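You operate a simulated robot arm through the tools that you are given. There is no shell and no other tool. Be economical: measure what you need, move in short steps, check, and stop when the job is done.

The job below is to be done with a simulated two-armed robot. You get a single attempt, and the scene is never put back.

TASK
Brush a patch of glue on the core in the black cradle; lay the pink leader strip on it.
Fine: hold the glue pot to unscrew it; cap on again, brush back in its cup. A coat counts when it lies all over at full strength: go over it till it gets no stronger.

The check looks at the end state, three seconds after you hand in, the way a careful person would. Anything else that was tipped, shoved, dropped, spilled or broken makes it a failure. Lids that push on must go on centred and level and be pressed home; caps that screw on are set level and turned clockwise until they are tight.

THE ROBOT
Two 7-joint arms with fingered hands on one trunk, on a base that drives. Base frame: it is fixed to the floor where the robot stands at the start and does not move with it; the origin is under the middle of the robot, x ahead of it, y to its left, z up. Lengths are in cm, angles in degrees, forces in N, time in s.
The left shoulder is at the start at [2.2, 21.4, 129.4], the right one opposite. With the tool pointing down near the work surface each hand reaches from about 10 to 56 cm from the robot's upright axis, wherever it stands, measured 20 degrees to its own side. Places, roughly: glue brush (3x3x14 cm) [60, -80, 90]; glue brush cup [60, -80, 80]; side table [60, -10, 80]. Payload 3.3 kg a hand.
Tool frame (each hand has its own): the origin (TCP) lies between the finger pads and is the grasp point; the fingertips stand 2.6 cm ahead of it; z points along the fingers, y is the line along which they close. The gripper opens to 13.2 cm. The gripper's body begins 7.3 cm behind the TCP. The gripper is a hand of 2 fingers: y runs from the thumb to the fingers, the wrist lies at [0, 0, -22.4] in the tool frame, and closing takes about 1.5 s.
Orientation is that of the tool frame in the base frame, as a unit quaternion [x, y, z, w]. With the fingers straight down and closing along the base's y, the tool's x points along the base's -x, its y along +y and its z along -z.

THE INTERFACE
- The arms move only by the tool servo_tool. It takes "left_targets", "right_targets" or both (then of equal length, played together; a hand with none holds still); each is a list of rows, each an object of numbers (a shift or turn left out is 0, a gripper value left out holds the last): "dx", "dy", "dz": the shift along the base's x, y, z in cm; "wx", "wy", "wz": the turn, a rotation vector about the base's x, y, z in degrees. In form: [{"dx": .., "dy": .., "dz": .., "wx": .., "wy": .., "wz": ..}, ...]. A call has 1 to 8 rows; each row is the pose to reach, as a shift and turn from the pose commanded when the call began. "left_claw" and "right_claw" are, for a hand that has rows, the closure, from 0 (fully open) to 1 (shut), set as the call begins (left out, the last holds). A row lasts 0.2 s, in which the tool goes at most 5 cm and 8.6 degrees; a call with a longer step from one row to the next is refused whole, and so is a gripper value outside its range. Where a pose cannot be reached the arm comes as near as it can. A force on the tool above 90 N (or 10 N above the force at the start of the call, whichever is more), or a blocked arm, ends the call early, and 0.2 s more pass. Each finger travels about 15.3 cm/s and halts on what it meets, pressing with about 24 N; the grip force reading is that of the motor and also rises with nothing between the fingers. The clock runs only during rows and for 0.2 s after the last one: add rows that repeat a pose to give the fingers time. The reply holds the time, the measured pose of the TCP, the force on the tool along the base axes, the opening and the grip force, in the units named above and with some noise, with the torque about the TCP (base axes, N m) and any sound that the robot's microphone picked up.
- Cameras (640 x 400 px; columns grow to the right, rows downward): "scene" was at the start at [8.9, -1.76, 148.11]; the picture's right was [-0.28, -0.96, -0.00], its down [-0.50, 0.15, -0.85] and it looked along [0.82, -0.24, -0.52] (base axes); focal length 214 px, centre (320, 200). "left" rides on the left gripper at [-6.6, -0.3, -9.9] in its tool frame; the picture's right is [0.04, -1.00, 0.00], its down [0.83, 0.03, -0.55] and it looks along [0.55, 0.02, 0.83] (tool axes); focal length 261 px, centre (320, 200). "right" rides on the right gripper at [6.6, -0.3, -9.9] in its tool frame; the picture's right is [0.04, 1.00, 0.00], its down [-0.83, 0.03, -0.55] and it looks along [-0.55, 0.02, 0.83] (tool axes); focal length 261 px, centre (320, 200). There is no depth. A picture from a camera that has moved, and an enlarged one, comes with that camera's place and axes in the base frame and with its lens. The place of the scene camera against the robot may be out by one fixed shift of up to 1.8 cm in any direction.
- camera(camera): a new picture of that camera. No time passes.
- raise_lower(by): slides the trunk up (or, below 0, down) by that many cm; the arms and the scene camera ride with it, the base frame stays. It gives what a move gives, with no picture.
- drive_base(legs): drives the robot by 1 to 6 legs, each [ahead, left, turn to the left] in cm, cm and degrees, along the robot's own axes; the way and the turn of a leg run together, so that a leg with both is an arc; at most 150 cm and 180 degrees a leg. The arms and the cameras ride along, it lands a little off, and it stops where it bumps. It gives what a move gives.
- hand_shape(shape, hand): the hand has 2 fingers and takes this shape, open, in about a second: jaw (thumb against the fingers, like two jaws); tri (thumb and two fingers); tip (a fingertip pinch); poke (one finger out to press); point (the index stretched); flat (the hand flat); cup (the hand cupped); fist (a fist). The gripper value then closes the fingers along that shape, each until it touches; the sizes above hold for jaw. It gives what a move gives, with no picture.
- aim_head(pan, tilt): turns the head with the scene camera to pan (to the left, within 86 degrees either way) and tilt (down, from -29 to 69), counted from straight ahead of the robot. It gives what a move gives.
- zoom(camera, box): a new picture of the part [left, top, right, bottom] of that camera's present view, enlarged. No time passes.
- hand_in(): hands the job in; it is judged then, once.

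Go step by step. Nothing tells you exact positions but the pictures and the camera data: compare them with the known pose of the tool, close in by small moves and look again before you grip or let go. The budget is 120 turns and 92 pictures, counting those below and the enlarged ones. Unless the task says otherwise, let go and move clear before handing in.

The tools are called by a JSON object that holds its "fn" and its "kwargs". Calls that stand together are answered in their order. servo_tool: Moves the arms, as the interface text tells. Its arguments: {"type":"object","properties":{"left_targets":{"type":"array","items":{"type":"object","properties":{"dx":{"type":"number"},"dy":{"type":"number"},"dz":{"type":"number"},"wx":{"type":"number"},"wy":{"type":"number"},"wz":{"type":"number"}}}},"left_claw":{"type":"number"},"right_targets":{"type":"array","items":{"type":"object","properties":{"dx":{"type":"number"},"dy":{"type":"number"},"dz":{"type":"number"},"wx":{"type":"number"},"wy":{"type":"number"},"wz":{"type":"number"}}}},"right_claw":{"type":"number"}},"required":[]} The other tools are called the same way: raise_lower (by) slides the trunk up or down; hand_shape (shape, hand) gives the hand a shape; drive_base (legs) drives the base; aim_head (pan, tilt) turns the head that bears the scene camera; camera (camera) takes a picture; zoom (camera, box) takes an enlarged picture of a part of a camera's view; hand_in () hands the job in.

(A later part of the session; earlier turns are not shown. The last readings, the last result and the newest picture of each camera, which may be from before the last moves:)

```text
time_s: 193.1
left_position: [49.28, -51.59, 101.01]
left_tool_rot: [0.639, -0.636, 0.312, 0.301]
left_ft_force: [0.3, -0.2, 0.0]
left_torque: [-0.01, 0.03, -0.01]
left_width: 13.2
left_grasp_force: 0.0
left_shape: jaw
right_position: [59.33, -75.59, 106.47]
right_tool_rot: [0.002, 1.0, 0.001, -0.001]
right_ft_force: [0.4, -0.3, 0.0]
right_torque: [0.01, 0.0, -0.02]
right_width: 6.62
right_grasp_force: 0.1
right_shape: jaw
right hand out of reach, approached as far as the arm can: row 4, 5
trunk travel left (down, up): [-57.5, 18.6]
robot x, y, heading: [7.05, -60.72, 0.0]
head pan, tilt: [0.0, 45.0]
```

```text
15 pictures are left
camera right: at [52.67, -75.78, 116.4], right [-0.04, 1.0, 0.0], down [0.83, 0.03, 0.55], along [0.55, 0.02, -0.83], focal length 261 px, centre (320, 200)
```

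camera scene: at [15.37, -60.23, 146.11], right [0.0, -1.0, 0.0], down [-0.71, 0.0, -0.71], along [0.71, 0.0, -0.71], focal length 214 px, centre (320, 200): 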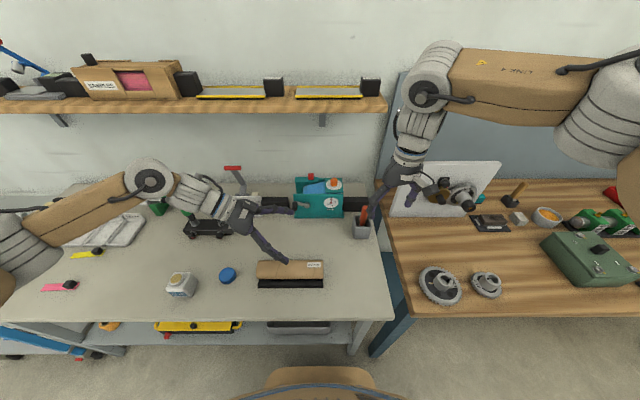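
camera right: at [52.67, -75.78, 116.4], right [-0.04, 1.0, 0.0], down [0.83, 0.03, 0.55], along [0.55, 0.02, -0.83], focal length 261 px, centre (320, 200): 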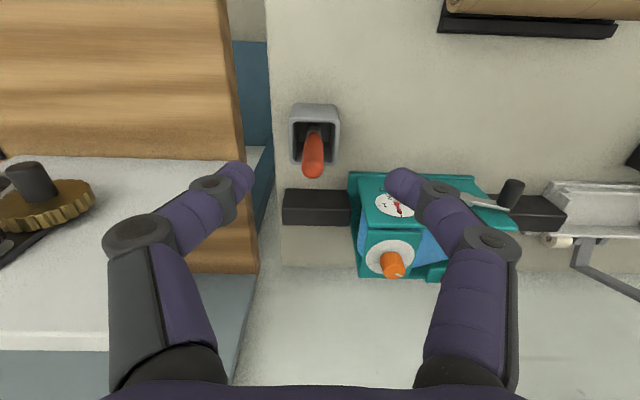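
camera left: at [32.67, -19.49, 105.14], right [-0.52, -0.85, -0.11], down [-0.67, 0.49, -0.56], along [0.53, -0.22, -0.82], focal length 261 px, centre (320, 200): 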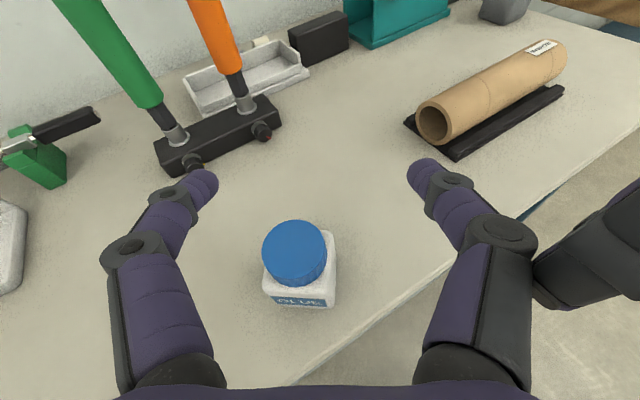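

The handle is at about (64.2, -76), top z≈93.5, slightly too far for a vertical hand. I'll tilt the hand 30° forward for the grasp (brush stays vertical), and descend on it.

{"fn": "servo_tool", "kwargs": {"right_targets": [{"dz": -1, "wy": -7.5}, {"dx": 0.5, "dz": -2, "wy": -15}, {"dx": 1, "dy": -0.2, "dz": -3, "wy": -22.5}, {"dx": 1.8, "dy": -0.4, "dz": -4, "wy": -30}, {"dx": 2, "dy": -0.4, "dz": -5, "wy": -30}], "right_claw": 0.55}}

{"fn": "camera", "kwargs": {"camera": "right"}}

```text
time_s: 194.3
left_position: [49.2, -51.67, 100.95]
left_tool_rot: [0.638, -0.636, 0.312, 0.301]
left_ft_force: [-0.4, -0.2, -0.1]
left_torque: [-0.05, 0.01, -0.02]
left_width: 13.2
left_grasp_force: 0.0
left_shape: jaw
right_position: [61.29, -75.88, 101.5]
right_tool_rot: [0.002, 0.966, 0.002, 0.26]
right_ft_force: [-0.5, -0.9, -0.3]
right_torque: [0.02, 0.01, -0.01]
right_width: 5.98
right_grasp_force: 0.0
right_shape: jaw
trunk travel left (down, up): [-57.5, 18.6]
robot x, y, heading: [7.41, -61.07, -0.2]
head pan, tilt: [0.0, 45.0]
```

```text
14 pictures are left
camera right: at [50.56, -76.25, 106.9], right [-0.03, 1.0, -0.02], down [0.45, 0.03, 0.9], along [0.89, 0.02, -0.45], focal length 261 px, centre (320, 200)
```

right: 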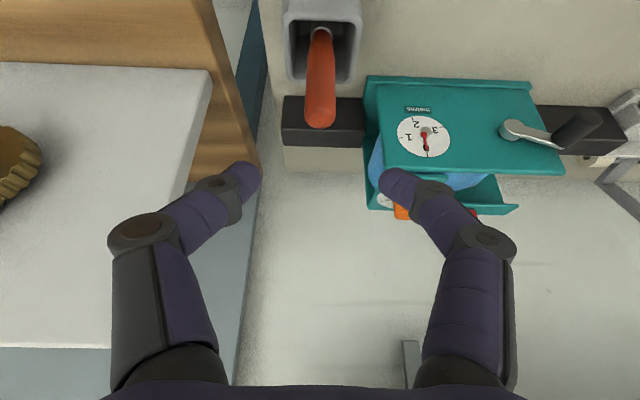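

Handle top resolved at (64.4, -76.1, 92.8), nearly vertical. Descend and grip at z≈89.7.

{"fn": "servo_tool", "kwargs": {"right_targets": [{"dx": 2, "dy": -0.1, "dz": -3}, {"dx": 2.9, "dy": -0.2, "dz": -6}, {"dx": 2.9, "dy": -0.2, "dz": -9}, {"dx": 2.9, "dy": -0.2, "dz": -11.7}, {"dx": 2.9, "dy": -0.2, "dz": -11.7}]}}

{"fn": "servo_tool", "kwargs": {"right_targets": [{}, {}, {}, {}, {}, {}, {}, {}], "right_claw": 1}}

{"fn": "camera", "kwargs": {"camera": "right"}}

```text
time_s: 195.5
left_position: [49.22, -51.64, 100.94]
left_tool_rot: [0.638, -0.636, 0.312, 0.301]
left_ft_force: [0.1, 0.5, -0.7]
left_torque: [-0.01, 0.0, -0.03]
left_width: 13.2
left_grasp_force: 0.0
left_shape: jaw
right_position: [64.32, -76.2, 89.82]
right_tool_rot: [0.002, 0.966, 0.001, 0.258]
right_ft_force: [0.3, -0.3, 0.3]
right_torque: [0.01, 0.0, 0.0]
right_width: 5.99
right_grasp_force: 0.1
right_shape: jaw
trunk travel left (down, up): [-57.5, 18.6]
robot x, y, heading: [6.9, -61.01, -0.0]
head pan, tilt: [0.0, 45.0]
```

```text
time_s: 197.3
left_position: [49.08, -51.58, 100.89]
left_tool_rot: [0.639, -0.636, 0.313, 0.301]
left_ft_force: [0.3, 0.3, -0.9]
left_torque: [-0.02, 0.03, -0.01]
left_width: 13.19
left_grasp_force: 0.1
left_shape: jaw
right_position: [64.18, -76.28, 89.8]
right_tool_rot: [0.002, 0.966, 0.001, 0.258]
right_ft_force: [0.1, -0.1, 0.5]
right_torque: [0.0, -0.01, 0.01]
right_width: 0.26
right_grasp_force: 23.9
right_shape: jaw
trunk travel left (down, up): [-57.5, 18.6]
robot x, y, heading: [6.95, -60.83, -0.3]
head pan, tilt: [0.0, 45.0]
```

```text
13 pictures are left
camera right: at [53.53, -76.47, 95.17], right [-0.03, 1.0, -0.02], down [0.45, 0.03, 0.89], along [0.89, 0.02, -0.45], focal length 261 px, centre (320, 200)
```

right: 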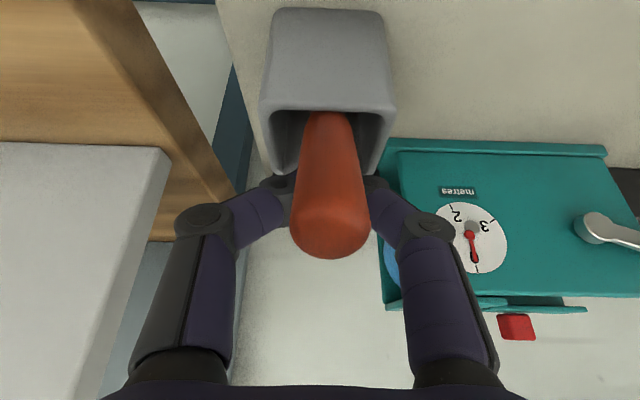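

The fingers closed behind the handle—it stands about 2 cm nearer than I judged. Open, back off 2 cm in x, and grip again.

{"fn": "servo_tool", "kwargs": {"right_targets": [{}, {}, {}, {}, {"dx": -1}, {"dx": -2}, {"dx": -2}], "right_claw": 0.5}}

{"fn": "servo_tool", "kwargs": {"right_targets": [{}, {}, {}, {}, {}, {}, {}, {}], "right_claw": 1}}

```text
time_s: 198.9
left_position: [49.16, -51.57, 100.97]
left_tool_rot: [0.638, -0.636, 0.312, 0.302]
left_ft_force: [-0.3, 0.3, -0.2]
left_torque: [0.01, -0.01, 0.03]
left_width: 13.2
left_grasp_force: 0.1
left_shape: jaw
right_position: [62.17, -76.28, 89.8]
right_tool_rot: [0.001, 0.966, 0.002, 0.258]
right_ft_force: [0.3, 0.5, -0.9]
right_torque: [-0.02, -0.01, -0.01]
right_width: 6.54
right_grasp_force: 0.1
right_shape: jaw
trunk travel left (down, up): [-57.5, 18.6]
robot x, y, heading: [7.28, -61.35, -0.1]
head pan, tilt: [0.0, 45.0]
```

```text
time_s: 200.7
left_position: [49.16, -51.57, 100.87]
left_tool_rot: [0.638, -0.636, 0.312, 0.301]
left_ft_force: [0.2, -0.3, -0.3]
left_torque: [-0.01, 0.01, -0.01]
left_width: 13.2
left_grasp_force: 0.0
left_shape: jaw
right_position: [62.33, -76.29, 89.81]
right_tool_rot: [0.002, 0.966, 0.002, 0.259]
right_ft_force: [12.1, -1.7, 5.1]
right_torque: [-0.01, -0.25, -0.01]
right_width: 1.17
right_grasp_force: 24.2
right_shape: jaw
trunk travel left (down, up): [-57.5, 18.6]
robot x, y, heading: [6.97, -61.2, -0.1]
head pan, tilt: [0.0, 45.0]
```

{"fn": "servo_tool", "kwargs": {"right_targets": [{}, {}, {}, {}, {"dx": -0.6}, {"dx": -1.2}, {"dx": -1.2}], "right_claw": 0.5}}

{"fn": "servo_tool", "kwargs": {"right_targets": [{}, {}, {}, {}, {}, {}, {}, {}], "right_claw": 1}}

{"fn": "camera", "kwargs": {"camera": "right"}}

```text
time_s: 202.3
left_position: [49.19, -51.64, 100.86]
left_tool_rot: [0.638, -0.637, 0.311, 0.301]
left_ft_force: [-0.2, -0.2, 0.0]
left_torque: [0.0, 0.0, 0.0]
left_width: 13.2
left_grasp_force: 0.0
left_shape: jaw
right_position: [60.92, -76.29, 89.81]
right_tool_rot: [0.003, 0.966, 0.002, 0.258]
right_ft_force: [-0.1, -0.3, -0.8]
right_torque: [0.03, 0.0, 0.0]
right_width: 6.53
right_grasp_force: 0.1
right_shape: jaw
trunk travel left (down, up): [-57.5, 18.6]
robot x, y, heading: [6.57, -61.17, -0.4]
head pan, tilt: [0.0, 45.0]
```

```text
time_s: 204.1
left_position: [49.14, -51.45, 100.92]
left_tool_rot: [0.638, -0.636, 0.313, 0.301]
left_ft_force: [0.1, 0.6, 0.1]
left_torque: [-0.03, -0.03, 0.02]
left_width: 13.18
left_grasp_force: 0.1
left_shape: jaw
right_position: [61.13, -76.27, 89.69]
right_tool_rot: [0.002, 0.966, 0.002, 0.258]
right_ft_force: [-0.4, 0.4, 0.5]
right_torque: [0.02, 0.01, 0.0]
right_width: 1.43
right_grasp_force: 23.9
right_shape: jaw
trunk travel left (down, up): [-57.5, 18.6]
robot x, y, heading: [7.35, -60.87, 0.0]
head pan, tilt: [0.0, 45.0]
```

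```text
12 pictures are left
camera right: at [50.34, -76.47, 95.13], right [-0.03, 1.0, -0.02], down [0.45, 0.03, 0.89], along [0.89, 0.02, -0.45], focal length 261 px, centre (320, 200)
```

right: 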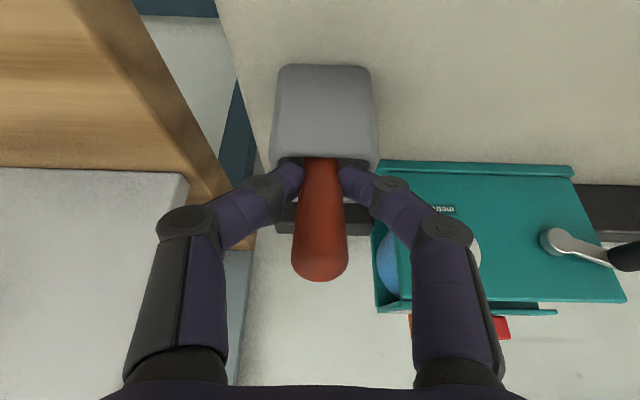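

The handle (about 1.4 cm thick there) is now properly gripped. Lift the brush straight out of the cup and check.

{"fn": "servo_tool", "kwargs": {"right_targets": [{"dz": 2}, {"dz": 5}, {"dz": 8.5}, {"dz": 12}, {"dz": 15}, {"dz": 17}, {"dz": 18}]}}

{"fn": "camera", "kwargs": {"camera": "right"}}

```text
time_s: 205.7
left_position: [49.09, -51.57, 100.94]
left_tool_rot: [0.638, -0.636, 0.312, 0.301]
left_ft_force: [0.1, 0.5, -0.4]
left_torque: [-0.04, -0.01, -0.03]
left_width: 13.21
left_grasp_force: 0.0
left_shape: jaw
right_position: [60.92, -76.18, 107.83]
right_tool_rot: [0.002, 0.966, 0.002, 0.258]
right_ft_force: [-0.1, 1.0, -0.5]
right_torque: [0.01, 0.0, 0.04]
right_width: 1.42
right_grasp_force: 24.1
right_shape: jaw
trunk travel left (down, up): [-57.5, 18.6]
robot x, y, heading: [6.8, -60.73, -0.1]
head pan, tilt: [0.0, 45.0]
```

```text
11 pictures are left
camera right: at [50.31, -76.45, 113.18], right [-0.03, 1.0, -0.02], down [0.45, 0.03, 0.89], along [0.89, 0.02, -0.45], focal length 261 px, centre (320, 200)
```

right: 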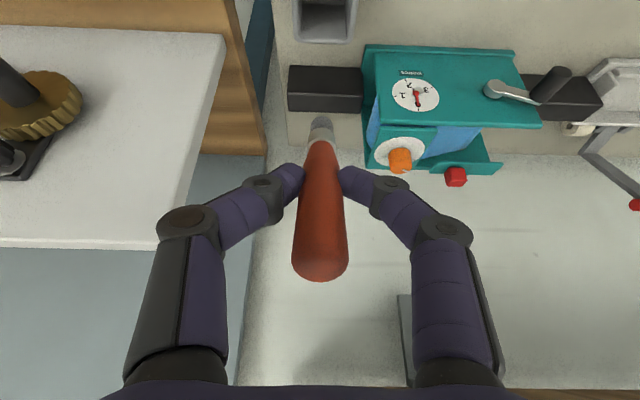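

The brush is out, lying nearly in line with the hand; its tip is ~10.6 cm ahead of the TCP. I straighten the hand to vertical, draw it in, and drive back to the pot.

{"fn": "servo_tool", "kwargs": {"right_targets": [{"dx": -1.5, "wy": 5}, {"dx": -3, "wy": 10}, {"dx": -4.5, "wy": 15}, {"dx": -6, "wy": 20}, {"dx": -8, "wy": 25}, {"dx": -10, "wy": 30}, {"dx": -11, "wy": 30}]}}

{"fn": "drive_base", "kwargs": {"legs": [[-6, 0, 0], [0, 46, 0]]}}

{"fn": "servo_tool", "kwargs": {"right_targets": [{"dy": 3, "dz": -2}, {"dy": 6, "dz": -4}, {"dy": 9, "dz": -5}, {"dy": 9, "dz": -5}]}}

{"fn": "camera", "kwargs": {"camera": "right"}}

```text
time_s: 207.3
left_position: [49.24, -51.65, 100.96]
left_tool_rot: [0.638, -0.637, 0.312, 0.301]
left_ft_force: [-0.2, -0.7, 0.5]
left_torque: [-0.03, 0.03, -0.02]
left_width: 13.18
left_grasp_force: 0.3
left_shape: jaw
right_position: [50.01, -76.18, 107.82]
right_tool_rot: [0.003, 1.0, 0.002, -0.001]
right_ft_force: [-0.3, -0.5, 0.4]
right_torque: [-0.01, -0.01, -0.02]
right_width: 1.41
right_grasp_force: 23.7
right_shape: jaw
trunk travel left (down, up): [-57.5, 18.6]
robot x, y, heading: [7.07, -60.79, -0.1]
head pan, tilt: [0.0, 45.0]
```

```text
time_s: 210.6
left_position: [43.56, -6.04, 100.77]
left_tool_rot: [-0.637, 0.637, -0.312, -0.302]
left_ft_force: [-0.6, -0.3, -0.1]
left_torque: [0.03, -0.02, 0.03]
left_width: 13.18
left_grasp_force: 0.0
left_shape: jaw
right_position: [44.19, -30.65, 107.78]
right_tool_rot: [0.004, 1.0, 0.001, -0.001]
right_ft_force: [0.5, -0.3, 0.1]
right_torque: [0.0, 0.0, -0.02]
right_width: 1.41
right_grasp_force: 23.7
right_shape: jaw
trunk travel left (down, up): [-57.5, 18.6]
robot x, y, heading: [1.04, -15.35, -0.3]
head pan, tilt: [0.0, 45.0]
```

```text
time_s: 211.6
left_position: [43.56, -6.18, 100.95]
left_tool_rot: [-0.637, 0.637, -0.312, -0.302]
left_ft_force: [-0.1, 0.3, 0.5]
left_torque: [0.01, 0.01, 0.01]
left_width: 13.2
left_grasp_force: 0.1
left_shape: jaw
right_position: [44.32, -21.98, 102.64]
right_tool_rot: [0.004, 1.0, 0.002, -0.001]
right_ft_force: [0.6, -0.8, -0.4]
right_torque: [-0.04, -0.01, 0.0]
right_width: 1.41
right_grasp_force: 24.5
right_shape: jaw
trunk travel left (down, up): [-57.5, 18.6]
robot x, y, heading: [1.11, -15.38, -0.6]
head pan, tilt: [0.0, 45.0]
```

```text
10 pictures are left
camera right: at [37.65, -22.06, 112.76], right [-0.03, 1.0, 0.0], down [0.83, 0.03, 0.55], along [0.55, 0.02, -0.83], focal length 261 px, centre (320, 200)
```

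right: 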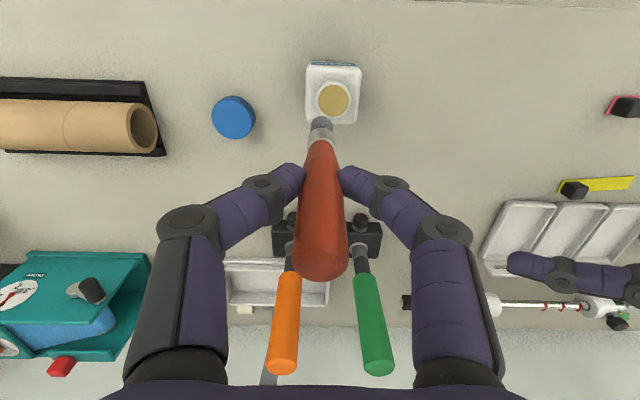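

The tip is at (43.8, -21.9) and the opening (3.2 cm wide) at (43.5, -20.6). Dip the brush, lift it, and drive over to the core.

{"fn": "servo_tool", "kwargs": {"right_targets": [{"dx": -0.3, "dy": 1.3, "dz": -1}, {"dx": -0.3, "dy": 1.3, "dz": -4}, {"dx": -0.3, "dy": 1.3, "dz": -7}, {"dx": -0.3, "dy": 1.3, "dz": -9.5}, {"dx": -0.3, "dy": 1.3, "dz": -9.8}, {"dx": -0.3, "dy": 1.6, "dz": -9.8}, {"dx": -0.3, "dy": 1, "dz": -9.8}, {"dx": -0.3, "dy": 1.3, "dz": -9.8}]}}

{"fn": "servo_tool", "kwargs": {"right_targets": [{"dz": 0}, {"dz": 3}, {"dz": 6}, {"dz": 9}, {"dz": 11}]}}

{"fn": "drive_base", "kwargs": {"legs": [[0, -20, 0.6]]}}

{"fn": "servo_tool", "kwargs": {"right_targets": [{"dx": 1.5, "dy": -2.5}, {"dx": 3.5, "dy": -5}, {"dx": 3.9, "dy": -7.5}, {"dx": 3.9, "dy": -7.5}]}}

{"fn": "camera", "kwargs": {"camera": "right"}}

```text
time_s: 213.4
left_position: [43.42, -6.12, 100.92]
left_tool_rot: [-0.637, 0.637, -0.312, -0.301]
left_ft_force: [0.4, 0.0, 0.4]
left_torque: [0.02, -0.01, 0.0]
left_width: 13.19
left_grasp_force: 0.1
left_shape: jaw
right_position: [43.9, -20.34, 92.98]
right_tool_rot: [0.004, 1.0, 0.002, -0.001]
right_ft_force: [-3.1, 0.1, 13.6]
right_torque: [-0.1, 0.88, 0.04]
right_width: 1.63
right_grasp_force: 24.3
right_shape: jaw
trunk travel left (down, up): [-57.5, 18.6]
robot x, y, heading: [1.05, -15.5, -0.5]
head pan, tilt: [0.0, 45.0]
```

```text
time_s: 214.6
left_position: [43.41, -6.17, 101.09]
left_tool_rot: [0.637, -0.637, 0.312, 0.301]
left_ft_force: [-0.3, 0.4, -0.3]
left_torque: [0.04, 0.01, 0.05]
left_width: 13.2
left_grasp_force: 0.0
left_shape: jaw
right_position: [43.76, -20.48, 104.06]
right_tool_rot: [0.005, 1.0, 0.002, -0.001]
right_ft_force: [0.2, -0.1, -0.3]
right_torque: [0.01, 0.01, 0.03]
right_width: 1.46
right_grasp_force: 24.3
right_shape: jaw
trunk travel left (down, up): [-57.5, 18.6]
robot x, y, heading: [1.2, -15.65, -0.3]
head pan, tilt: [0.0, 45.0]
```

```text
time_s: 216.2
left_position: [43.41, -25.78, 100.84]
left_tool_rot: [0.64, -0.634, 0.313, 0.301]
left_ft_force: [-0.2, 0.4, -0.7]
left_torque: [0.02, -0.02, -0.01]
left_width: 13.18
left_grasp_force: 0.0
left_shape: jaw
right_position: [43.96, -40.09, 104.0]
right_tool_rot: [-0.002, 1.0, 0.002, -0.002]
right_ft_force: [0.1, 0.3, -1.8]
right_torque: [0.02, 0.01, -0.01]
right_width: 1.45
right_grasp_force: 24.2
right_shape: jaw
trunk travel left (down, up): [-57.5, 18.6]
robot x, y, heading: [1.4, -35.42, 0.1]
head pan, tilt: [0.0, 45.0]
```

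```text
time_s: 217.2
left_position: [43.46, -25.6, 100.84]
left_tool_rot: [0.64, -0.633, 0.314, 0.301]
left_ft_force: [-0.6, -0.2, -0.8]
left_torque: [0.01, 0.0, 0.0]
left_width: 13.21
left_grasp_force: 0.0
left_shape: jaw
right_position: [47.86, -47.37, 104.04]
right_tool_rot: [-0.002, 1.0, 0.001, 0.0]
right_ft_force: [0.1, 0.3, 0.2]
right_torque: [-0.02, -0.02, 0.0]
right_width: 1.47
right_grasp_force: 23.8
right_shape: jaw
trunk travel left (down, up): [-57.5, 18.6]
robot x, y, heading: [1.1, -35.61, 0.4]
head pan, tilt: [0.0, 45.0]
```

```text
9 pictures are left
camera right: at [41.22, -47.73, 114.04], right [-0.04, 1.0, 0.0], down [0.83, 0.04, 0.55], along [0.55, 0.03, -0.83], focal length 261 px, centre (320, 200)
```

right: 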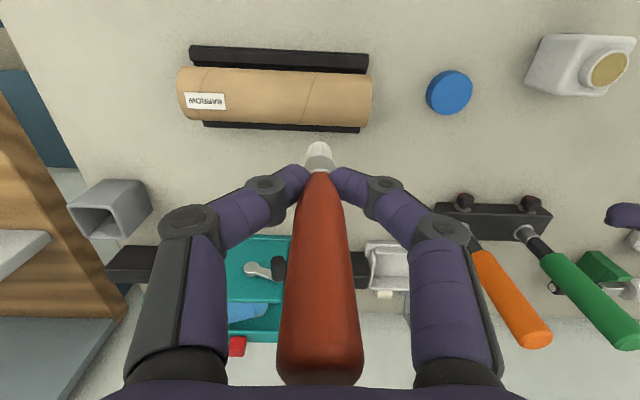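

The dip coated the tip (it bottomed slightly and the brush tilted ~7° in the fingers; the pot still stands). The core's crest is at x≈47.9, z≈86.8, the tip now at about (49.0, -47.4, 94.3). Line up and lower gently to contact.

{"fn": "servo_tool", "kwargs": {"right_targets": [{"dx": -1.1, "dz": -3}, {"dx": -1.1, "dz": -6}, {"dx": -1.1, "dz": -6.8}]}}

{"fn": "servo_tool", "kwargs": {"right_targets": [{"dz": -0.3}, {"dz": -0.5}]}}

{"fn": "servo_tool", "kwargs": {"right_targets": [{"dz": -0.2}, {"dz": -0.4}]}}

```text
time_s: 218.0
left_position: [43.39, -25.62, 100.86]
left_tool_rot: [0.64, -0.634, 0.313, 0.3]
left_ft_force: [0.5, 0.9, 0.2]
left_torque: [0.04, 0.02, -0.05]
left_width: 13.17
left_grasp_force: 0.1
left_shape: jaw
right_position: [46.8, -47.57, 97.28]
right_tool_rot: [-0.002, 1.0, 0.001, 0.0]
right_ft_force: [-0.5, 0.5, -0.4]
right_torque: [0.01, -0.02, -0.04]
right_width: 1.45
right_grasp_force: 24.0
right_shape: jaw
trunk travel left (down, up): [-57.5, 18.6]
robot x, y, heading: [1.32, -35.26, 0.1]
head pan, tilt: [0.0, 45.0]
```

```text
time_s: 218.6
left_position: [43.38, -25.7, 100.92]
left_tool_rot: [0.641, -0.633, 0.314, 0.3]
left_ft_force: [0.0, 0.5, -0.4]
left_torque: [0.0, -0.02, 0.02]
left_width: 13.18
left_grasp_force: 0.0
left_shape: jaw
right_position: [46.71, -47.54, 96.68]
right_tool_rot: [-0.002, 1.0, 0.001, 0.0]
right_ft_force: [-0.8, -0.1, -0.5]
right_torque: [0.0, -0.04, 0.02]
right_width: 1.45
right_grasp_force: 23.8
right_shape: jaw
trunk travel left (down, up): [-57.5, 18.6]
robot x, y, heading: [0.88, -35.52, 0.2]
head pan, tilt: [0.0, 45.0]
```

```text
time_s: 219.2
left_position: [43.4, -25.69, 100.93]
left_tool_rot: [0.641, -0.633, 0.314, 0.3]
left_ft_force: [0.0, -0.3, -0.3]
left_torque: [0.01, -0.01, -0.02]
left_width: 13.18
left_grasp_force: 0.1
left_shape: jaw
right_position: [46.76, -47.58, 96.35]
right_tool_rot: [-0.002, 1.0, 0.002, 0.0]
right_ft_force: [-0.7, 0.3, -0.2]
right_torque: [-0.05, 0.01, -0.01]
right_width: 1.47
right_grasp_force: 24.5
right_shape: jaw
trunk travel left (down, up): [-57.5, 18.6]
robot x, y, heading: [1.25, -35.09, 0.3]
head pan, tilt: [0.0, 45.0]
```

{"fn": "servo_tool", "kwargs": {"right_targets": [{"dz": -0.2}, {"dz": -0.3}]}}

{"fn": "servo_tool", "kwargs": {"right_targets": [{"dz": -0.2}, {"dz": -0.3}]}}

{"fn": "servo_tool", "kwargs": {"right_targets": [{"dz": -0.2}, {"dz": -0.3}]}}

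{"fn": "camera", "kwargs": {"camera": "right"}}

```text
time_s: 219.8
left_position: [43.42, -25.61, 100.91]
left_tool_rot: [0.64, -0.634, 0.313, 0.3]
left_ft_force: [-0.2, 0.1, -0.6]
left_torque: [-0.01, 0.0, -0.04]
left_width: 13.17
left_grasp_force: 0.1
left_shape: jaw
right_position: [46.58, -47.48, 96.11]
right_tool_rot: [-0.002, 1.0, 0.002, -0.001]
right_ft_force: [0.1, 0.2, -0.7]
right_torque: [0.0, 0.01, 0.01]
right_width: 1.48
right_grasp_force: 24.2
right_shape: jaw
trunk travel left (down, up): [-57.5, 18.6]
robot x, y, heading: [1.46, -35.58, 0.3]
head pan, tilt: [0.0, 45.0]
```

```text
time_s: 220.4
left_position: [43.39, -25.76, 100.96]
left_tool_rot: [0.641, -0.633, 0.313, 0.299]
left_ft_force: [0.1, -0.4, -0.2]
left_torque: [-0.01, 0.01, -0.03]
left_width: 13.19
left_grasp_force: 0.0
left_shape: jaw
right_position: [46.8, -47.46, 95.78]
right_tool_rot: [-0.002, 1.0, 0.001, -0.001]
right_ft_force: [-0.6, -0.7, -0.4]
right_torque: [0.04, 0.0, 0.01]
right_width: 1.48
right_grasp_force: 24.0
right_shape: jaw
trunk travel left (down, up): [-57.5, 18.6]
robot x, y, heading: [1.43, -35.29, 0.3]
head pan, tilt: [0.0, 45.0]
```

```text
time_s: 221.0
left_position: [43.39, -25.65, 100.93]
left_tool_rot: [0.64, -0.633, 0.313, 0.301]
left_ft_force: [-0.1, 0.7, -0.7]
left_torque: [0.01, -0.02, -0.01]
left_width: 13.2
left_grasp_force: 0.0
left_shape: jaw
right_position: [46.69, -47.43, 95.49]
right_tool_rot: [-0.002, 1.0, 0.002, -0.001]
right_ft_force: [-0.1, 0.3, 0.9]
right_torque: [0.01, -0.02, 0.02]
right_width: 1.44
right_grasp_force: 23.9
right_shape: jaw
trunk travel left (down, up): [-57.5, 18.6]
robot x, y, heading: [1.28, -34.97, 0.3]
head pan, tilt: [0.0, 45.0]
```

```text
8 pictures are left
camera right: at [40.07, -47.75, 105.42], right [-0.04, 1.0, 0.0], down [0.83, 0.03, 0.55], along [0.55, 0.03, -0.83], focal length 261 px, centre (320, 200)
```

right: 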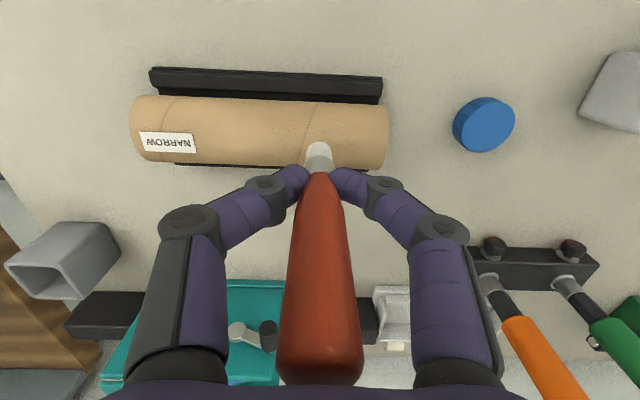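

Contact begins (about +1 N). Press slightly and make the first stroke along the crest from y=-47.4 to -57 and back.

{"fn": "servo_tool", "kwargs": {"right_targets": [{"dx": 0.4, "dz": -0.3}, {"dx": 0.4, "dy": -1.4, "dz": -0.4}, {"dx": 0.4, "dy": -2.8, "dz": -0.4}, {"dx": 0.4, "dy": -4.2, "dz": -0.4}, {"dx": 0.4, "dy": -5.6, "dz": -0.4}, {"dx": 0.4, "dy": -7, "dz": -0.4}, {"dx": 0.4, "dy": -8.4, "dz": -0.4}, {"dx": 0.4, "dy": -9.6, "dz": -0.4}]}}

{"fn": "servo_tool", "kwargs": {"right_targets": [{"dx": 0.9}, {"dx": 0.9, "dy": 1.4}, {"dx": 0.9, "dy": 2.8}, {"dx": 0.9, "dy": 4.2}, {"dx": 0.9, "dy": 5.6}, {"dx": 0.9, "dy": 7}, {"dx": 0.9, "dy": 8.4}, {"dx": 0.9, "dy": 9.6}]}}

{"fn": "camera", "kwargs": {"camera": "right"}}

```text
time_s: 222.8
left_position: [43.43, -25.62, 100.98]
left_tool_rot: [0.641, -0.634, 0.313, 0.3]
left_ft_force: [0.4, -0.4, -0.7]
left_torque: [0.0, 0.01, -0.01]
left_width: 13.2
left_grasp_force: 0.0
left_shape: jaw
right_position: [47.08, -57.07, 95.14]
right_tool_rot: [-0.002, 1.0, 0.002, -0.001]
right_ft_force: [-0.6, 0.1, -0.3]
right_torque: [0.01, 0.01, -0.02]
right_width: 1.46
right_grasp_force: 24.0
right_shape: jaw
trunk travel left (down, up): [-57.5, 18.6]
robot x, y, heading: [1.72, -35.53, 0.3]
head pan, tilt: [0.0, 45.0]
```

```text
time_s: 224.6
left_position: [43.55, -25.64, 100.99]
left_tool_rot: [0.64, -0.634, 0.313, 0.3]
left_ft_force: [0.5, -0.7, 0.3]
left_torque: [-0.01, -0.01, 0.0]
left_width: 13.17
left_grasp_force: 0.1
left_shape: jaw
right_position: [48.02, -47.64, 95.03]
right_tool_rot: [-0.002, 1.0, 0.002, -0.001]
right_ft_force: [0.0, -0.3, -0.3]
right_torque: [0.02, -0.03, 0.04]
right_width: 1.47
right_grasp_force: 23.3
right_shape: jaw
trunk travel left (down, up): [-57.5, 18.6]
robot x, y, heading: [1.31, -35.26, 0.4]
head pan, tilt: [0.0, 45.0]
```

```text
7 pictures are left
camera right: at [41.36, -47.76, 105.0], right [-0.04, 1.0, 0.0], down [0.83, 0.04, 0.55], along [0.55, 0.03, -0.83], focal length 261 px, centre (320, 200)
```

right: 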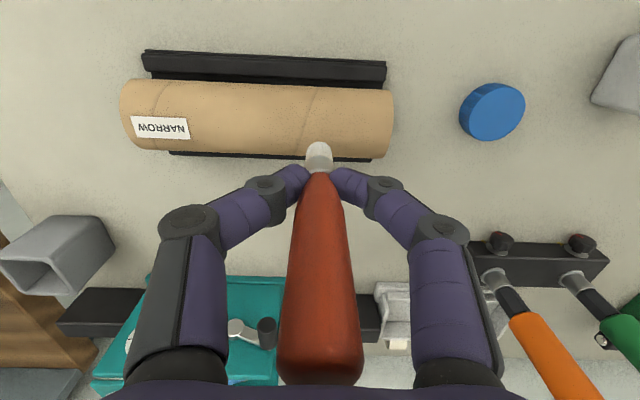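

No glue laid yet: the tip is still just above the surface. Move back to the crest and keep lowering in small steps until a real force shows.

{"fn": "servo_tool", "kwargs": {"right_targets": [{"dx": -0.6, "dz": -0.2}, {"dx": -0.6, "dz": -0.3}]}}

{"fn": "servo_tool", "kwargs": {"right_targets": [{"dz": -0.15}, {"dz": -0.3}]}}

{"fn": "servo_tool", "kwargs": {"right_targets": [{"dz": -0.15}, {"dz": -0.3}]}}

{"fn": "servo_tool", "kwargs": {"right_targets": [{"dz": -0.15}, {"dz": -0.3}]}}

```text
time_s: 225.2
left_position: [43.45, -25.71, 100.94]
left_tool_rot: [0.641, -0.633, 0.313, 0.3]
left_ft_force: [-0.2, -0.2, -0.3]
left_torque: [0.01, 0.02, -0.01]
left_width: 13.2
left_grasp_force: 0.0
left_shape: jaw
right_position: [47.33, -47.56, 94.85]
right_tool_rot: [-0.002, 1.0, 0.002, 0.0]
right_ft_force: [0.4, 0.6, 0.1]
right_torque: [-0.02, -0.01, 0.02]
right_width: 1.48
right_grasp_force: 24.6
right_shape: jaw
trunk travel left (down, up): [-57.5, 18.6]
robot x, y, heading: [1.51, -35.42, 0.4]
head pan, tilt: [0.0, 45.0]
```

```text
time_s: 225.8
left_position: [43.41, -25.7, 100.86]
left_tool_rot: [0.641, -0.634, 0.313, 0.3]
left_ft_force: [-0.2, 0.7, 0.2]
left_torque: [0.01, -0.03, 0.01]
left_width: 13.17
left_grasp_force: 0.1
left_shape: jaw
right_position: [47.3, -47.59, 94.51]
right_tool_rot: [-0.002, 1.0, 0.002, 0.0]
right_ft_force: [-0.6, -0.6, -0.4]
right_torque: [-0.02, -0.02, -0.03]
right_width: 1.44
right_grasp_force: 23.8
right_shape: jaw
trunk travel left (down, up): [-57.5, 18.6]
robot x, y, heading: [1.08, -35.35, 0.5]
head pan, tilt: [0.0, 45.0]
```

```text
time_s: 226.4
left_position: [43.41, -25.51, 100.96]
left_tool_rot: [0.641, -0.633, 0.314, 0.3]
left_ft_force: [-0.8, 0.1, 0.3]
left_torque: [0.01, -0.01, 0.02]
left_width: 13.16
left_grasp_force: 0.0
left_shape: jaw
right_position: [47.44, -47.5, 94.22]
right_tool_rot: [-0.002, 1.0, 0.002, -0.001]
right_ft_force: [0.8, 0.1, 0.0]
right_torque: [0.02, 0.01, -0.01]
right_width: 1.47
right_grasp_force: 24.2
right_shape: jaw
trunk travel left (down, up): [-57.5, 18.6]
robot x, y, heading: [1.43, -35.39, 0.2]
head pan, tilt: [0.0, 45.0]
```

```text
time_s: 227.0
left_position: [43.34, -25.63, 100.99]
left_tool_rot: [0.641, -0.633, 0.314, 0.3]
left_ft_force: [-1.2, 0.5, 0.7]
left_torque: [0.0, -0.04, -0.04]
left_width: 13.19
left_grasp_force: 0.1
left_shape: jaw
right_position: [47.35, -47.57, 93.8]
right_tool_rot: [-0.001, 1.0, 0.001, 0.0]
right_ft_force: [0.2, 1.0, -1.0]
right_torque: [-0.03, -0.02, -0.02]
right_width: 1.45
right_grasp_force: 24.1
right_shape: jaw
trunk travel left (down, up): [-57.5, 18.6]
robot x, y, heading: [1.2, -35.56, 0.3]
head pan, tilt: [0.0, 45.0]
```

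Re-reading the geometry: at the dip the brush slid up about 4.5 cm in the fingers, so the tip is only ~6 cm below the TCP, at (46.9, -47.6, 87.8). Shift +1 in x and lower to find contact.

{"fn": "servo_tool", "kwargs": {"right_targets": [{"dx": 1, "dz": -0.3}, {"dx": 1, "dz": -0.6}]}}

{"fn": "servo_tool", "kwargs": {"right_targets": [{"dz": -0.15}, {"dz": -0.3}]}}

{"fn": "servo_tool", "kwargs": {"right_targets": [{"dz": -0.15}, {"dz": -0.3}]}}

{"fn": "servo_tool", "kwargs": {"right_targets": [{"dz": -0.15}, {"dz": -0.3}]}}

```text
time_s: 227.6
left_position: [43.42, -25.63, 100.97]
left_tool_rot: [0.641, -0.633, 0.314, 0.3]
left_ft_force: [0.0, -0.4, -0.6]
left_torque: [-0.04, 0.02, -0.03]
left_width: 13.19
left_grasp_force: 0.1
left_shape: jaw
right_position: [48.41, -47.56, 93.17]
right_tool_rot: [-0.002, 1.0, 0.002, -0.001]
right_ft_force: [-0.4, 0.1, 0.0]
right_torque: [-0.03, 0.0, 0.0]
right_width: 1.44
right_grasp_force: 24.1
right_shape: jaw
trunk travel left (down, up): [-57.5, 18.6]
robot x, y, heading: [1.3, -35.07, 0.1]
head pan, tilt: [0.0, 45.0]
```

```text
time_s: 228.2
left_position: [43.4, -25.81, 100.96]
left_tool_rot: [0.641, -0.634, 0.313, 0.3]
left_ft_force: [0.1, 0.6, 0.4]
left_torque: [0.05, -0.02, 0.0]
left_width: 13.18
left_grasp_force: 0.0
left_shape: jaw
right_position: [48.26, -47.51, 93.01]
right_tool_rot: [-0.002, 1.0, 0.003, -0.002]
right_ft_force: [0.5, 0.1, -0.6]
right_torque: [-0.03, 0.0, -0.01]
right_width: 1.46
right_grasp_force: 24.1
right_shape: jaw
trunk travel left (down, up): [-57.5, 18.6]
robot x, y, heading: [1.16, -35.23, 0.3]
head pan, tilt: [0.0, 45.0]
```

```text
time_s: 228.8
left_position: [43.43, -25.55, 100.95]
left_tool_rot: [0.64, -0.634, 0.313, 0.3]
left_ft_force: [-0.6, 0.1, -0.2]
left_torque: [0.03, 0.0, -0.02]
left_width: 13.21
left_grasp_force: 0.1
left_shape: jaw
right_position: [48.45, -47.64, 92.63]
right_tool_rot: [-0.002, 1.0, 0.001, -0.002]
right_ft_force: [0.0, 0.6, -0.6]
right_torque: [0.03, 0.01, 0.01]
right_width: 1.46
right_grasp_force: 24.3
right_shape: jaw
trunk travel left (down, up): [-57.5, 18.6]
robot x, y, heading: [1.21, -35.28, 0.1]
head pan, tilt: [0.0, 45.0]
```

```text
time_s: 229.4
left_position: [43.42, -25.66, 100.97]
left_tool_rot: [0.64, -0.634, 0.314, 0.3]
left_ft_force: [-0.2, 0.2, -0.7]
left_torque: [0.0, 0.01, 0.0]
left_width: 13.18
left_grasp_force: 0.1
left_shape: jaw
right_position: [48.37, -47.47, 92.37]
right_tool_rot: [-0.002, 1.0, 0.003, -0.001]
right_ft_force: [0.3, -1.1, 0.1]
right_torque: [-0.04, -0.01, 0.01]
right_width: 1.47
right_grasp_force: 24.1
right_shape: jaw
trunk travel left (down, up): [-57.5, 18.6]
robot x, y, heading: [1.37, -35.16, 0.2]
head pan, tilt: [0.0, 45.0]
```

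{"fn": "zoom", "kwargs": {"camera": "right", "box": [200, 60, 420, 200]}}

```text
2.86 times, centred on (310, 130) of right
camera zoom: at [41.76, -47.81, 102.3], right [-0.04, 1.0, 0.0], down [0.83, 0.04, 0.55], along [0.55, 0.03, -0.83], focal length 745 px, centre (349, 400)
```

zoom: 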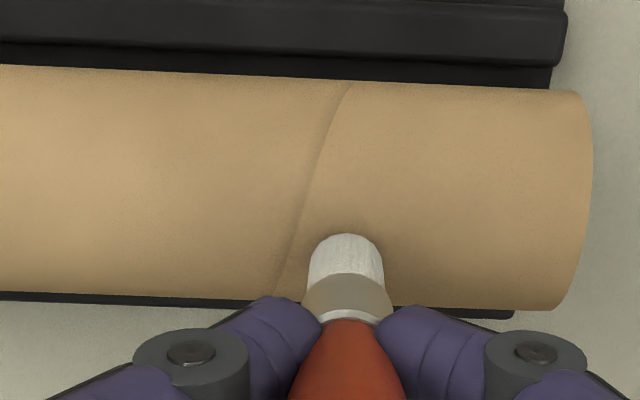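

The bristle tip still looks ~1 cm above the crest (crest at x≈47.9, z≈86.4). Shift +0.5 in x and lower further, checking force.

{"fn": "servo_tool", "kwargs": {"right_targets": [{"dx": 0.5, "dz": -0.3}, {"dx": 0.5, "dz": -0.6}]}}

{"fn": "servo_tool", "kwargs": {"right_targets": [{"dz": -0.15}, {"dz": -0.3}]}}

{"fn": "servo_tool", "kwargs": {"right_targets": [{"dz": -0.15}, {"dz": -0.25}]}}

{"fn": "servo_tool", "kwargs": {"right_targets": [{"dz": -0.15}, {"dz": -0.25}]}}

```text
time_s: 230.0
left_position: [43.45, -25.67, 101.07]
left_tool_rot: [0.64, -0.634, 0.313, 0.301]
left_ft_force: [1.0, -0.8, 0.3]
left_torque: [0.01, -0.02, 0.01]
left_width: 13.19
left_grasp_force: 0.0
left_shape: jaw
right_position: [48.86, -47.47, 91.8]
right_tool_rot: [-0.002, 1.0, 0.002, 0.0]
right_ft_force: [-0.7, 0.4, 4.3]
right_torque: [0.0, 0.03, -0.03]
right_width: 1.46
right_grasp_force: 23.6
right_shape: jaw
trunk travel left (down, up): [-57.5, 18.6]
robot x, y, heading: [1.31, -35.41, 0.0]
head pan, tilt: [0.0, 45.0]
```

```text
time_s: 230.6
left_position: [43.23, -25.68, 101.07]
left_tool_rot: [0.639, -0.635, 0.313, 0.3]
left_ft_force: [-0.2, 0.2, -0.2]
left_torque: [0.02, -0.01, -0.01]
left_width: 13.18
left_grasp_force: 0.0
left_shape: jaw
right_position: [48.84, -47.51, 91.65]
right_tool_rot: [-0.002, 1.0, 0.002, 0.002]
right_ft_force: [1.1, -0.9, 26.1]
right_torque: [-0.02, 0.02, 0.02]
right_width: 1.56
right_grasp_force: 23.8
right_shape: jaw
trunk travel left (down, up): [-57.5, 18.6]
robot x, y, heading: [1.12, -35.63, 0.3]
head pan, tilt: [0.0, 45.0]
```

```text
time_s: 231.2
left_position: [43.14, -25.67, 101.04]
left_tool_rot: [0.639, -0.634, 0.314, 0.3]
left_ft_force: [-1.0, 0.4, 0.0]
left_torque: [0.04, 0.01, 0.02]
left_width: 13.19
left_grasp_force: 0.1
left_shape: jaw
right_position: [48.8, -47.49, 91.5]
right_tool_rot: [-0.002, 1.0, 0.002, 0.002]
right_ft_force: [1.7, -1.8, 40.9]
right_torque: [-0.09, -0.04, 0.0]
right_width: 1.81
right_grasp_force: 24.1
right_shape: jaw
trunk travel left (down, up): [-57.5, 18.6]
robot x, y, heading: [1.23, -35.6, -0.1]
head pan, tilt: [0.0, 45.0]
```

```text
time_s: 231.8
left_position: [43.22, -25.65, 101.01]
left_tool_rot: [0.641, -0.634, 0.314, 0.299]
left_ft_force: [0.1, 0.4, 0.5]
left_torque: [-0.02, -0.01, 0.01]
left_width: 13.2
left_grasp_force: 0.0
left_shape: jaw
right_position: [48.72, -47.61, 91.05]
right_tool_rot: [-0.001, 1.0, 0.001, 0.0]
right_ft_force: [-1.9, -1.4, 30.4]
right_torque: [-0.11, 0.2, 0.01]
right_width: 1.37
right_grasp_force: 24.3
right_shape: jaw
trunk travel left (down, up): [-57.5, 18.6]
robot x, y, heading: [0.84, -35.42, 0.2]
head pan, tilt: [0.0, 45.0]
```

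Contact found (I over-pressed a bit). Ease up and stroke along the crest.

{"fn": "servo_tool", "kwargs": {"right_targets": [{"dz": 0.25}, {"dy": -1.4, "dz": 0.25}, {"dy": -2.8, "dz": 0.25}, {"dy": -4.2, "dz": 0.25}, {"dy": -5.6, "dz": 0.25}, {"dy": -7, "dz": 0.25}, {"dy": -8.4, "dz": 0.25}, {"dy": -9.6, "dz": 0.25}]}}

{"fn": "zoom", "kwargs": {"camera": "right", "box": [220, 60, 560, 270]}}

```text
time_s: 233.6
left_position: [43.28, -25.65, 100.98]
left_tool_rot: [0.64, -0.634, 0.313, 0.3]
left_ft_force: [-0.1, 0.4, 0.1]
left_torque: [0.0, 0.0, -0.02]
left_width: 13.18
left_grasp_force: 0.1
left_shape: jaw
right_position: [48.93, -57.16, 91.03]
right_tool_rot: [-0.002, 1.0, 0.003, -0.001]
right_ft_force: [0.6, 0.3, 0.3]
right_torque: [-0.01, 0.0, -0.03]
right_width: 1.21
right_grasp_force: 23.3
right_shape: jaw
trunk travel left (down, up): [-57.5, 18.6]
robot x, y, heading: [1.37, -35.16, 0.5]
head pan, tilt: [0.0, 45.0]
```

```text
1.88 times, centred on (390, 165) of right
camera zoom: at [42.29, -57.4, 101.12], right [-0.04, 1.0, 0.0], down [0.83, 0.03, 0.55], along [0.55, 0.03, -0.83], focal length 491 px, centre (188, 266)
```

zoom: 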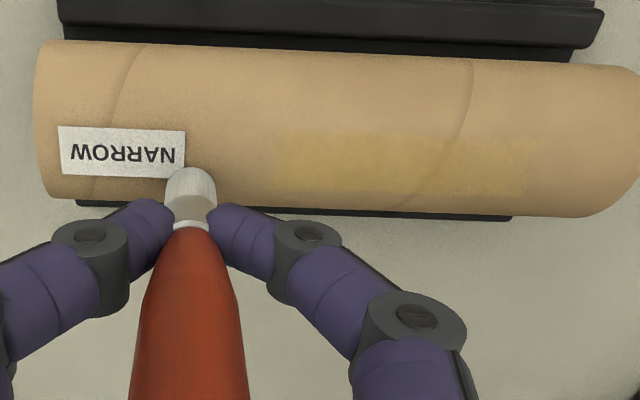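

A pale glue band is appearing (y≈-46 to -55), centred on the crest. I go over it several times with light pressure.

{"fn": "servo_tool", "kwargs": {"right_targets": [{"dy": 0.8, "dz": -0.15}, {"dy": 2.2, "dz": -0.15}, {"dy": 3.6, "dz": -0.15}, {"dy": 5, "dz": -0.15}, {"dy": 6.4, "dz": -0.15}, {"dy": 7.8, "dz": -0.15}, {"dy": 9.2, "dz": -0.15}, {"dy": 10, "dz": -0.15}]}}

{"fn": "servo_tool", "kwargs": {"right_targets": [{"dx": -0.5, "dy": -0.5}, {"dx": -0.5, "dy": -1.9}, {"dx": -0.5, "dy": -3.3}, {"dx": -0.5, "dy": -4.7}, {"dx": -0.5, "dy": -6.1}, {"dx": -0.5, "dy": -7.5}, {"dx": -0.5, "dy": -8.6}, {"dx": 0, "dy": -9}]}}

{"fn": "servo_tool", "kwargs": {"right_targets": [{"dx": 0.5, "dy": 0.5}, {"dx": 0.5, "dy": 1.9}, {"dx": 0.5, "dy": 3.3}, {"dx": 0.5, "dy": 4.7}, {"dx": 0.5, "dy": 6.1}, {"dx": 0.5, "dy": 7.5}, {"dx": 0.5, "dy": 8.6}, {"dx": 0, "dy": 9}]}}

{"fn": "servo_tool", "kwargs": {"right_targets": [{"dy": -0.5}, {"dy": -1.9}, {"dy": -3.3}, {"dy": -4.7}, {"dy": -6.1}, {"dy": -7.5}, {"dy": -8.6}, {"dy": -9}]}}

{"fn": "zoom", "kwargs": {"camera": "right", "box": [220, 60, 560, 270]}}

```text
time_s: 235.4
left_position: [43.26, -25.75, 101.03]
left_tool_rot: [0.64, -0.634, 0.314, 0.299]
left_ft_force: [0.6, -0.6, 0.1]
left_torque: [0.01, 0.03, 0.03]
left_width: 13.17
left_grasp_force: 0.0
left_shape: jaw
right_position: [48.95, -47.21, 91.14]
right_tool_rot: [-0.003, 1.0, 0.001, 0.0]
right_ft_force: [-1.4, -6.3, 18.6]
right_torque: [-0.33, 0.05, 0.01]
right_width: 1.16
right_grasp_force: 24.5
right_shape: jaw
trunk travel left (down, up): [-57.5, 18.6]
robot x, y, heading: [1.61, -35.15, 0.1]
head pan, tilt: [0.0, 45.0]
```

```text
time_s: 237.2
left_position: [43.27, -25.5, 101.07]
left_tool_rot: [0.639, -0.634, 0.314, 0.301]
left_ft_force: [0.5, -0.7, -0.8]
left_torque: [0.01, -0.01, 0.0]
left_width: 13.19
left_grasp_force: 0.1
left_shape: jaw
right_position: [48.65, -56.07, 91.14]
right_tool_rot: [-0.001, 1.0, 0.0, 0.0]
right_ft_force: [-4.2, 7.6, 23.1]
right_torque: [0.42, 0.25, -0.02]
right_width: 1.18
right_grasp_force: 24.6
right_shape: jaw
trunk travel left (down, up): [-57.5, 18.6]
robot x, y, heading: [1.36, -35.25, 0.2]
head pan, tilt: [0.0, 45.0]
```

```text
time_s: 239.0
left_position: [43.39, -25.7, 100.93]
left_tool_rot: [0.641, -0.633, 0.314, 0.3]
left_ft_force: [0.9, -0.5, 0.4]
left_torque: [0.01, -0.03, 0.0]
left_width: 13.21
left_grasp_force: 0.0
left_shape: jaw
right_position: [48.92, -47.22, 90.99]
right_tool_rot: [-0.001, 1.0, 0.002, -0.001]
right_ft_force: [0.4, 0.2, -0.3]
right_torque: [0.0, 0.01, 0.02]
right_width: 0.83
right_grasp_force: 24.5
right_shape: jaw
trunk travel left (down, up): [-57.5, 18.6]
robot x, y, heading: [1.2, -35.51, -0.0]
head pan, tilt: [0.0, 45.0]
```

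```text
time_s: 240.8
left_position: [43.49, -25.61, 100.94]
left_tool_rot: [0.64, -0.634, 0.313, 0.3]
left_ft_force: [-0.5, -0.5, 0.2]
left_torque: [0.03, 0.02, 0.05]
left_width: 13.18
left_grasp_force: 0.0
left_shape: jaw
right_position: [49.0, -56.1, 91.15]
right_tool_rot: [-0.002, 1.0, 0.002, -0.001]
right_ft_force: [0.4, 0.1, 0.4]
right_torque: [-0.01, 0.0, 0.01]
right_width: 0.81
right_grasp_force: 24.0
right_shape: jaw
trunk travel left (down, up): [-57.5, 18.6]
robot x, y, heading: [1.07, -35.17, 0.1]
head pan, tilt: [0.0, 45.0]
```

```text
1.88 times, centred on (390, 165) of right
camera zoom: at [42.31, -56.37, 101.02], right [-0.04, 1.0, 0.0], down [0.83, 0.04, 0.55], along [0.55, 0.03, -0.83], focal length 491 px, centre (188, 266)
```

zoom: 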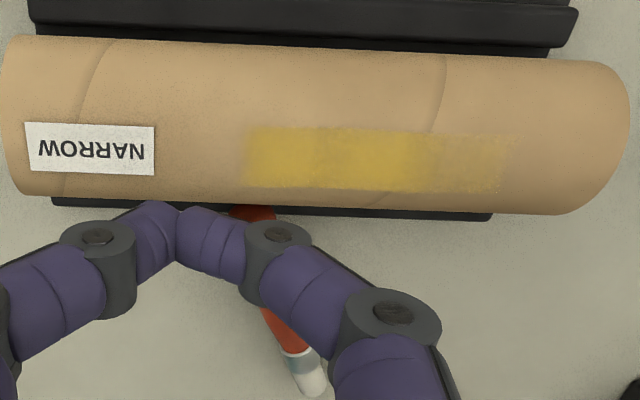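

The patch has built up strongly in part, but the brush slipped out of the fingers and lies on the table behind the core. I'll lift the hand over it and look, to pick it up again.

{"fn": "servo_tool", "kwargs": {"right_targets": [{"dz": 4}, {"dz": 8}, {"dx": 1, "dy": 1, "dz": 12}, {"dx": 2, "dy": 2.5, "dz": 14}, {"dx": 2, "dy": 4, "dz": 14}], "right_claw": 0.5}}

{"fn": "camera", "kwargs": {"camera": "right"}}

```text
time_s: 242.0
left_position: [43.35, -25.71, 100.91]
left_tool_rot: [0.64, -0.635, 0.313, 0.301]
left_ft_force: [0.1, -0.2, -0.9]
left_torque: [-0.01, -0.02, -0.02]
left_width: 13.18
left_grasp_force: 0.0
left_shape: jaw
right_position: [50.79, -52.01, 104.92]
right_tool_rot: [-0.001, 1.0, 0.001, 0.0]
right_ft_force: [0.1, 0.0, 0.1]
right_torque: [-0.01, -0.01, 0.01]
right_width: 6.54
right_grasp_force: 0.1
right_shape: jaw
trunk travel left (down, up): [-57.5, 18.6]
robot x, y, heading: [1.35, -35.38, 0.1]
head pan, tilt: [0.0, 45.0]
```

```text
3 pictures are left
camera right: at [44.28, -52.35, 114.96], right [-0.04, 1.0, 0.0], down [0.83, 0.04, 0.55], along [0.55, 0.03, -0.83], focal length 261 px, centre (320, 200)
```

right: 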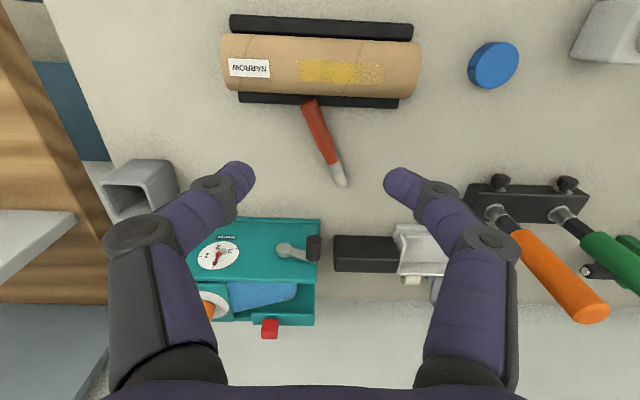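

The glue band is at y≈-46…-54, stronger in the middle. The brush lies from (52.2, -53.3) (handle end) to (63.6, -48.1) (bristles). Gripped by the left hand tilted forward, I can later swing it bristles-down, so I reposition the base and set up the left hand's orientation.

{"fn": "servo_tool", "kwargs": {"right_targets": [{"dx": -4, "dz": 1}, {"dx": -8, "dz": 2}, {"dx": -12, "dz": 3}, {"dx": -15, "dz": 4}, {"dx": -15, "dz": 4}, {"dx": -15, "dz": 4}, {"dx": -15, "dz": 4}], "left_targets": [{"wx": 7.5}, {"wx": 15}, {"wx": 22.5}, {"wx": 30}, {"wx": 37.5}, {"wx": 45}, {"wx": 52}], "left_claw": 0.5}}

{"fn": "servo_tool", "kwargs": {"left_targets": [{"wz": -8.2}, {"wz": -16.4}, {"wz": -24.6}, {"wz": -32.8}, {"wz": -41}, {"wz": -49.2}, {"wz": -57.4}, {"wz": -65}]}}

{"fn": "drive_base", "kwargs": {"legs": [[0, -39, 0], [4, 0, 0]]}}

{"fn": "servo_tool", "kwargs": {"left_targets": [{"dx": 1.5, "wx": 3, "wy": -6.3}, {"dx": 3, "dy": 2, "wx": 6, "wy": -12.6}, {"dx": 4.5, "dy": 5, "wx": 9, "wy": -19}, {"dx": 6, "dy": 8, "wx": 12, "wy": -25.4}, {"dx": 7.5, "dy": 11, "wx": 14.8, "wy": -31.7}, {"dx": 8.5, "dy": 13, "wx": 14.8, "wy": -31.7}]}}

```text
time_s: 243.6
left_position: [43.39, -25.67, 100.98]
left_tool_rot: [0.708, -0.706, 0.003, -0.013]
left_ft_force: [-0.5, -0.1, -0.4]
left_torque: [0.0, 0.01, -0.01]
left_width: 6.66
left_grasp_force: 0.0
left_shape: jaw
right_position: [35.83, -52.15, 109.0]
right_tool_rot: [-0.003, 1.0, 0.002, -0.002]
right_ft_force: [0.3, -0.7, 0.2]
right_torque: [0.01, 0.0, -0.01]
right_width: 6.56
right_grasp_force: 0.0
right_shape: jaw
trunk travel left (down, up): [-57.5, 18.6]
robot x, y, heading: [1.35, -35.48, 0.1]
head pan, tilt: [0.0, 45.0]
```

```text
time_s: 245.4
left_position: [43.4, -25.65, 100.89]
left_tool_rot: [-0.215, 0.977, -0.009, 0.007]
left_ft_force: [0.0, -0.2, 0.3]
left_torque: [0.0, -0.04, 0.01]
left_width: 6.67
left_grasp_force: 0.0
left_shape: jaw
right_position: [35.8, -52.08, 109.04]
right_tool_rot: [-0.002, 1.0, 0.002, -0.001]
right_ft_force: [0.9, -0.6, -0.5]
right_torque: [0.04, 0.03, 0.0]
right_width: 6.53
right_grasp_force: 0.0
right_shape: jaw
trunk travel left (down, up): [-57.5, 18.6]
robot x, y, heading: [1.43, -35.21, 0.3]
head pan, tilt: [0.0, 45.0]
```

```text
time_s: 248.4
left_position: [47.89, -64.95, 100.91]
left_tool_rot: [-0.217, 0.976, -0.009, 0.006]
left_ft_force: [-0.5, -0.4, 0.0]
left_torque: [0.0, 0.04, -0.01]
left_width: 6.67
left_grasp_force: 0.1
left_shape: jaw
right_position: [40.28, -91.39, 108.96]
right_tool_rot: [-0.002, 1.0, 0.002, -0.002]
right_ft_force: [0.2, 0.2, 0.0]
right_torque: [-0.01, 0.03, -0.02]
right_width: 6.54
right_grasp_force: 0.1
right_shape: jaw
trunk travel left (down, up): [-57.5, 18.6]
robot x, y, heading: [5.33, -74.75, 0.2]
head pan, tilt: [0.0, 45.0]
```

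```text
time_s: 249.8
left_position: [56.12, -51.67, 100.98]
left_tool_rot: [-0.203, 0.93, 0.057, 0.3]
left_ft_force: [-1.0, 0.1, 1.0]
left_torque: [-0.01, -0.02, -0.02]
left_width: 6.66
left_grasp_force: 0.0
left_shape: jaw
right_position: [40.03, -91.35, 109.04]
right_tool_rot: [-0.002, 1.0, 0.002, -0.001]
right_ft_force: [-0.1, -0.4, 0.0]
right_torque: [0.02, -0.01, 0.0]
right_width: 6.54
right_grasp_force: 0.0
right_shape: jaw
trunk travel left (down, up): [-57.5, 18.6]
robot x, y, heading: [5.5, -74.73, 0.2]
head pan, tilt: [0.0, 45.0]
```

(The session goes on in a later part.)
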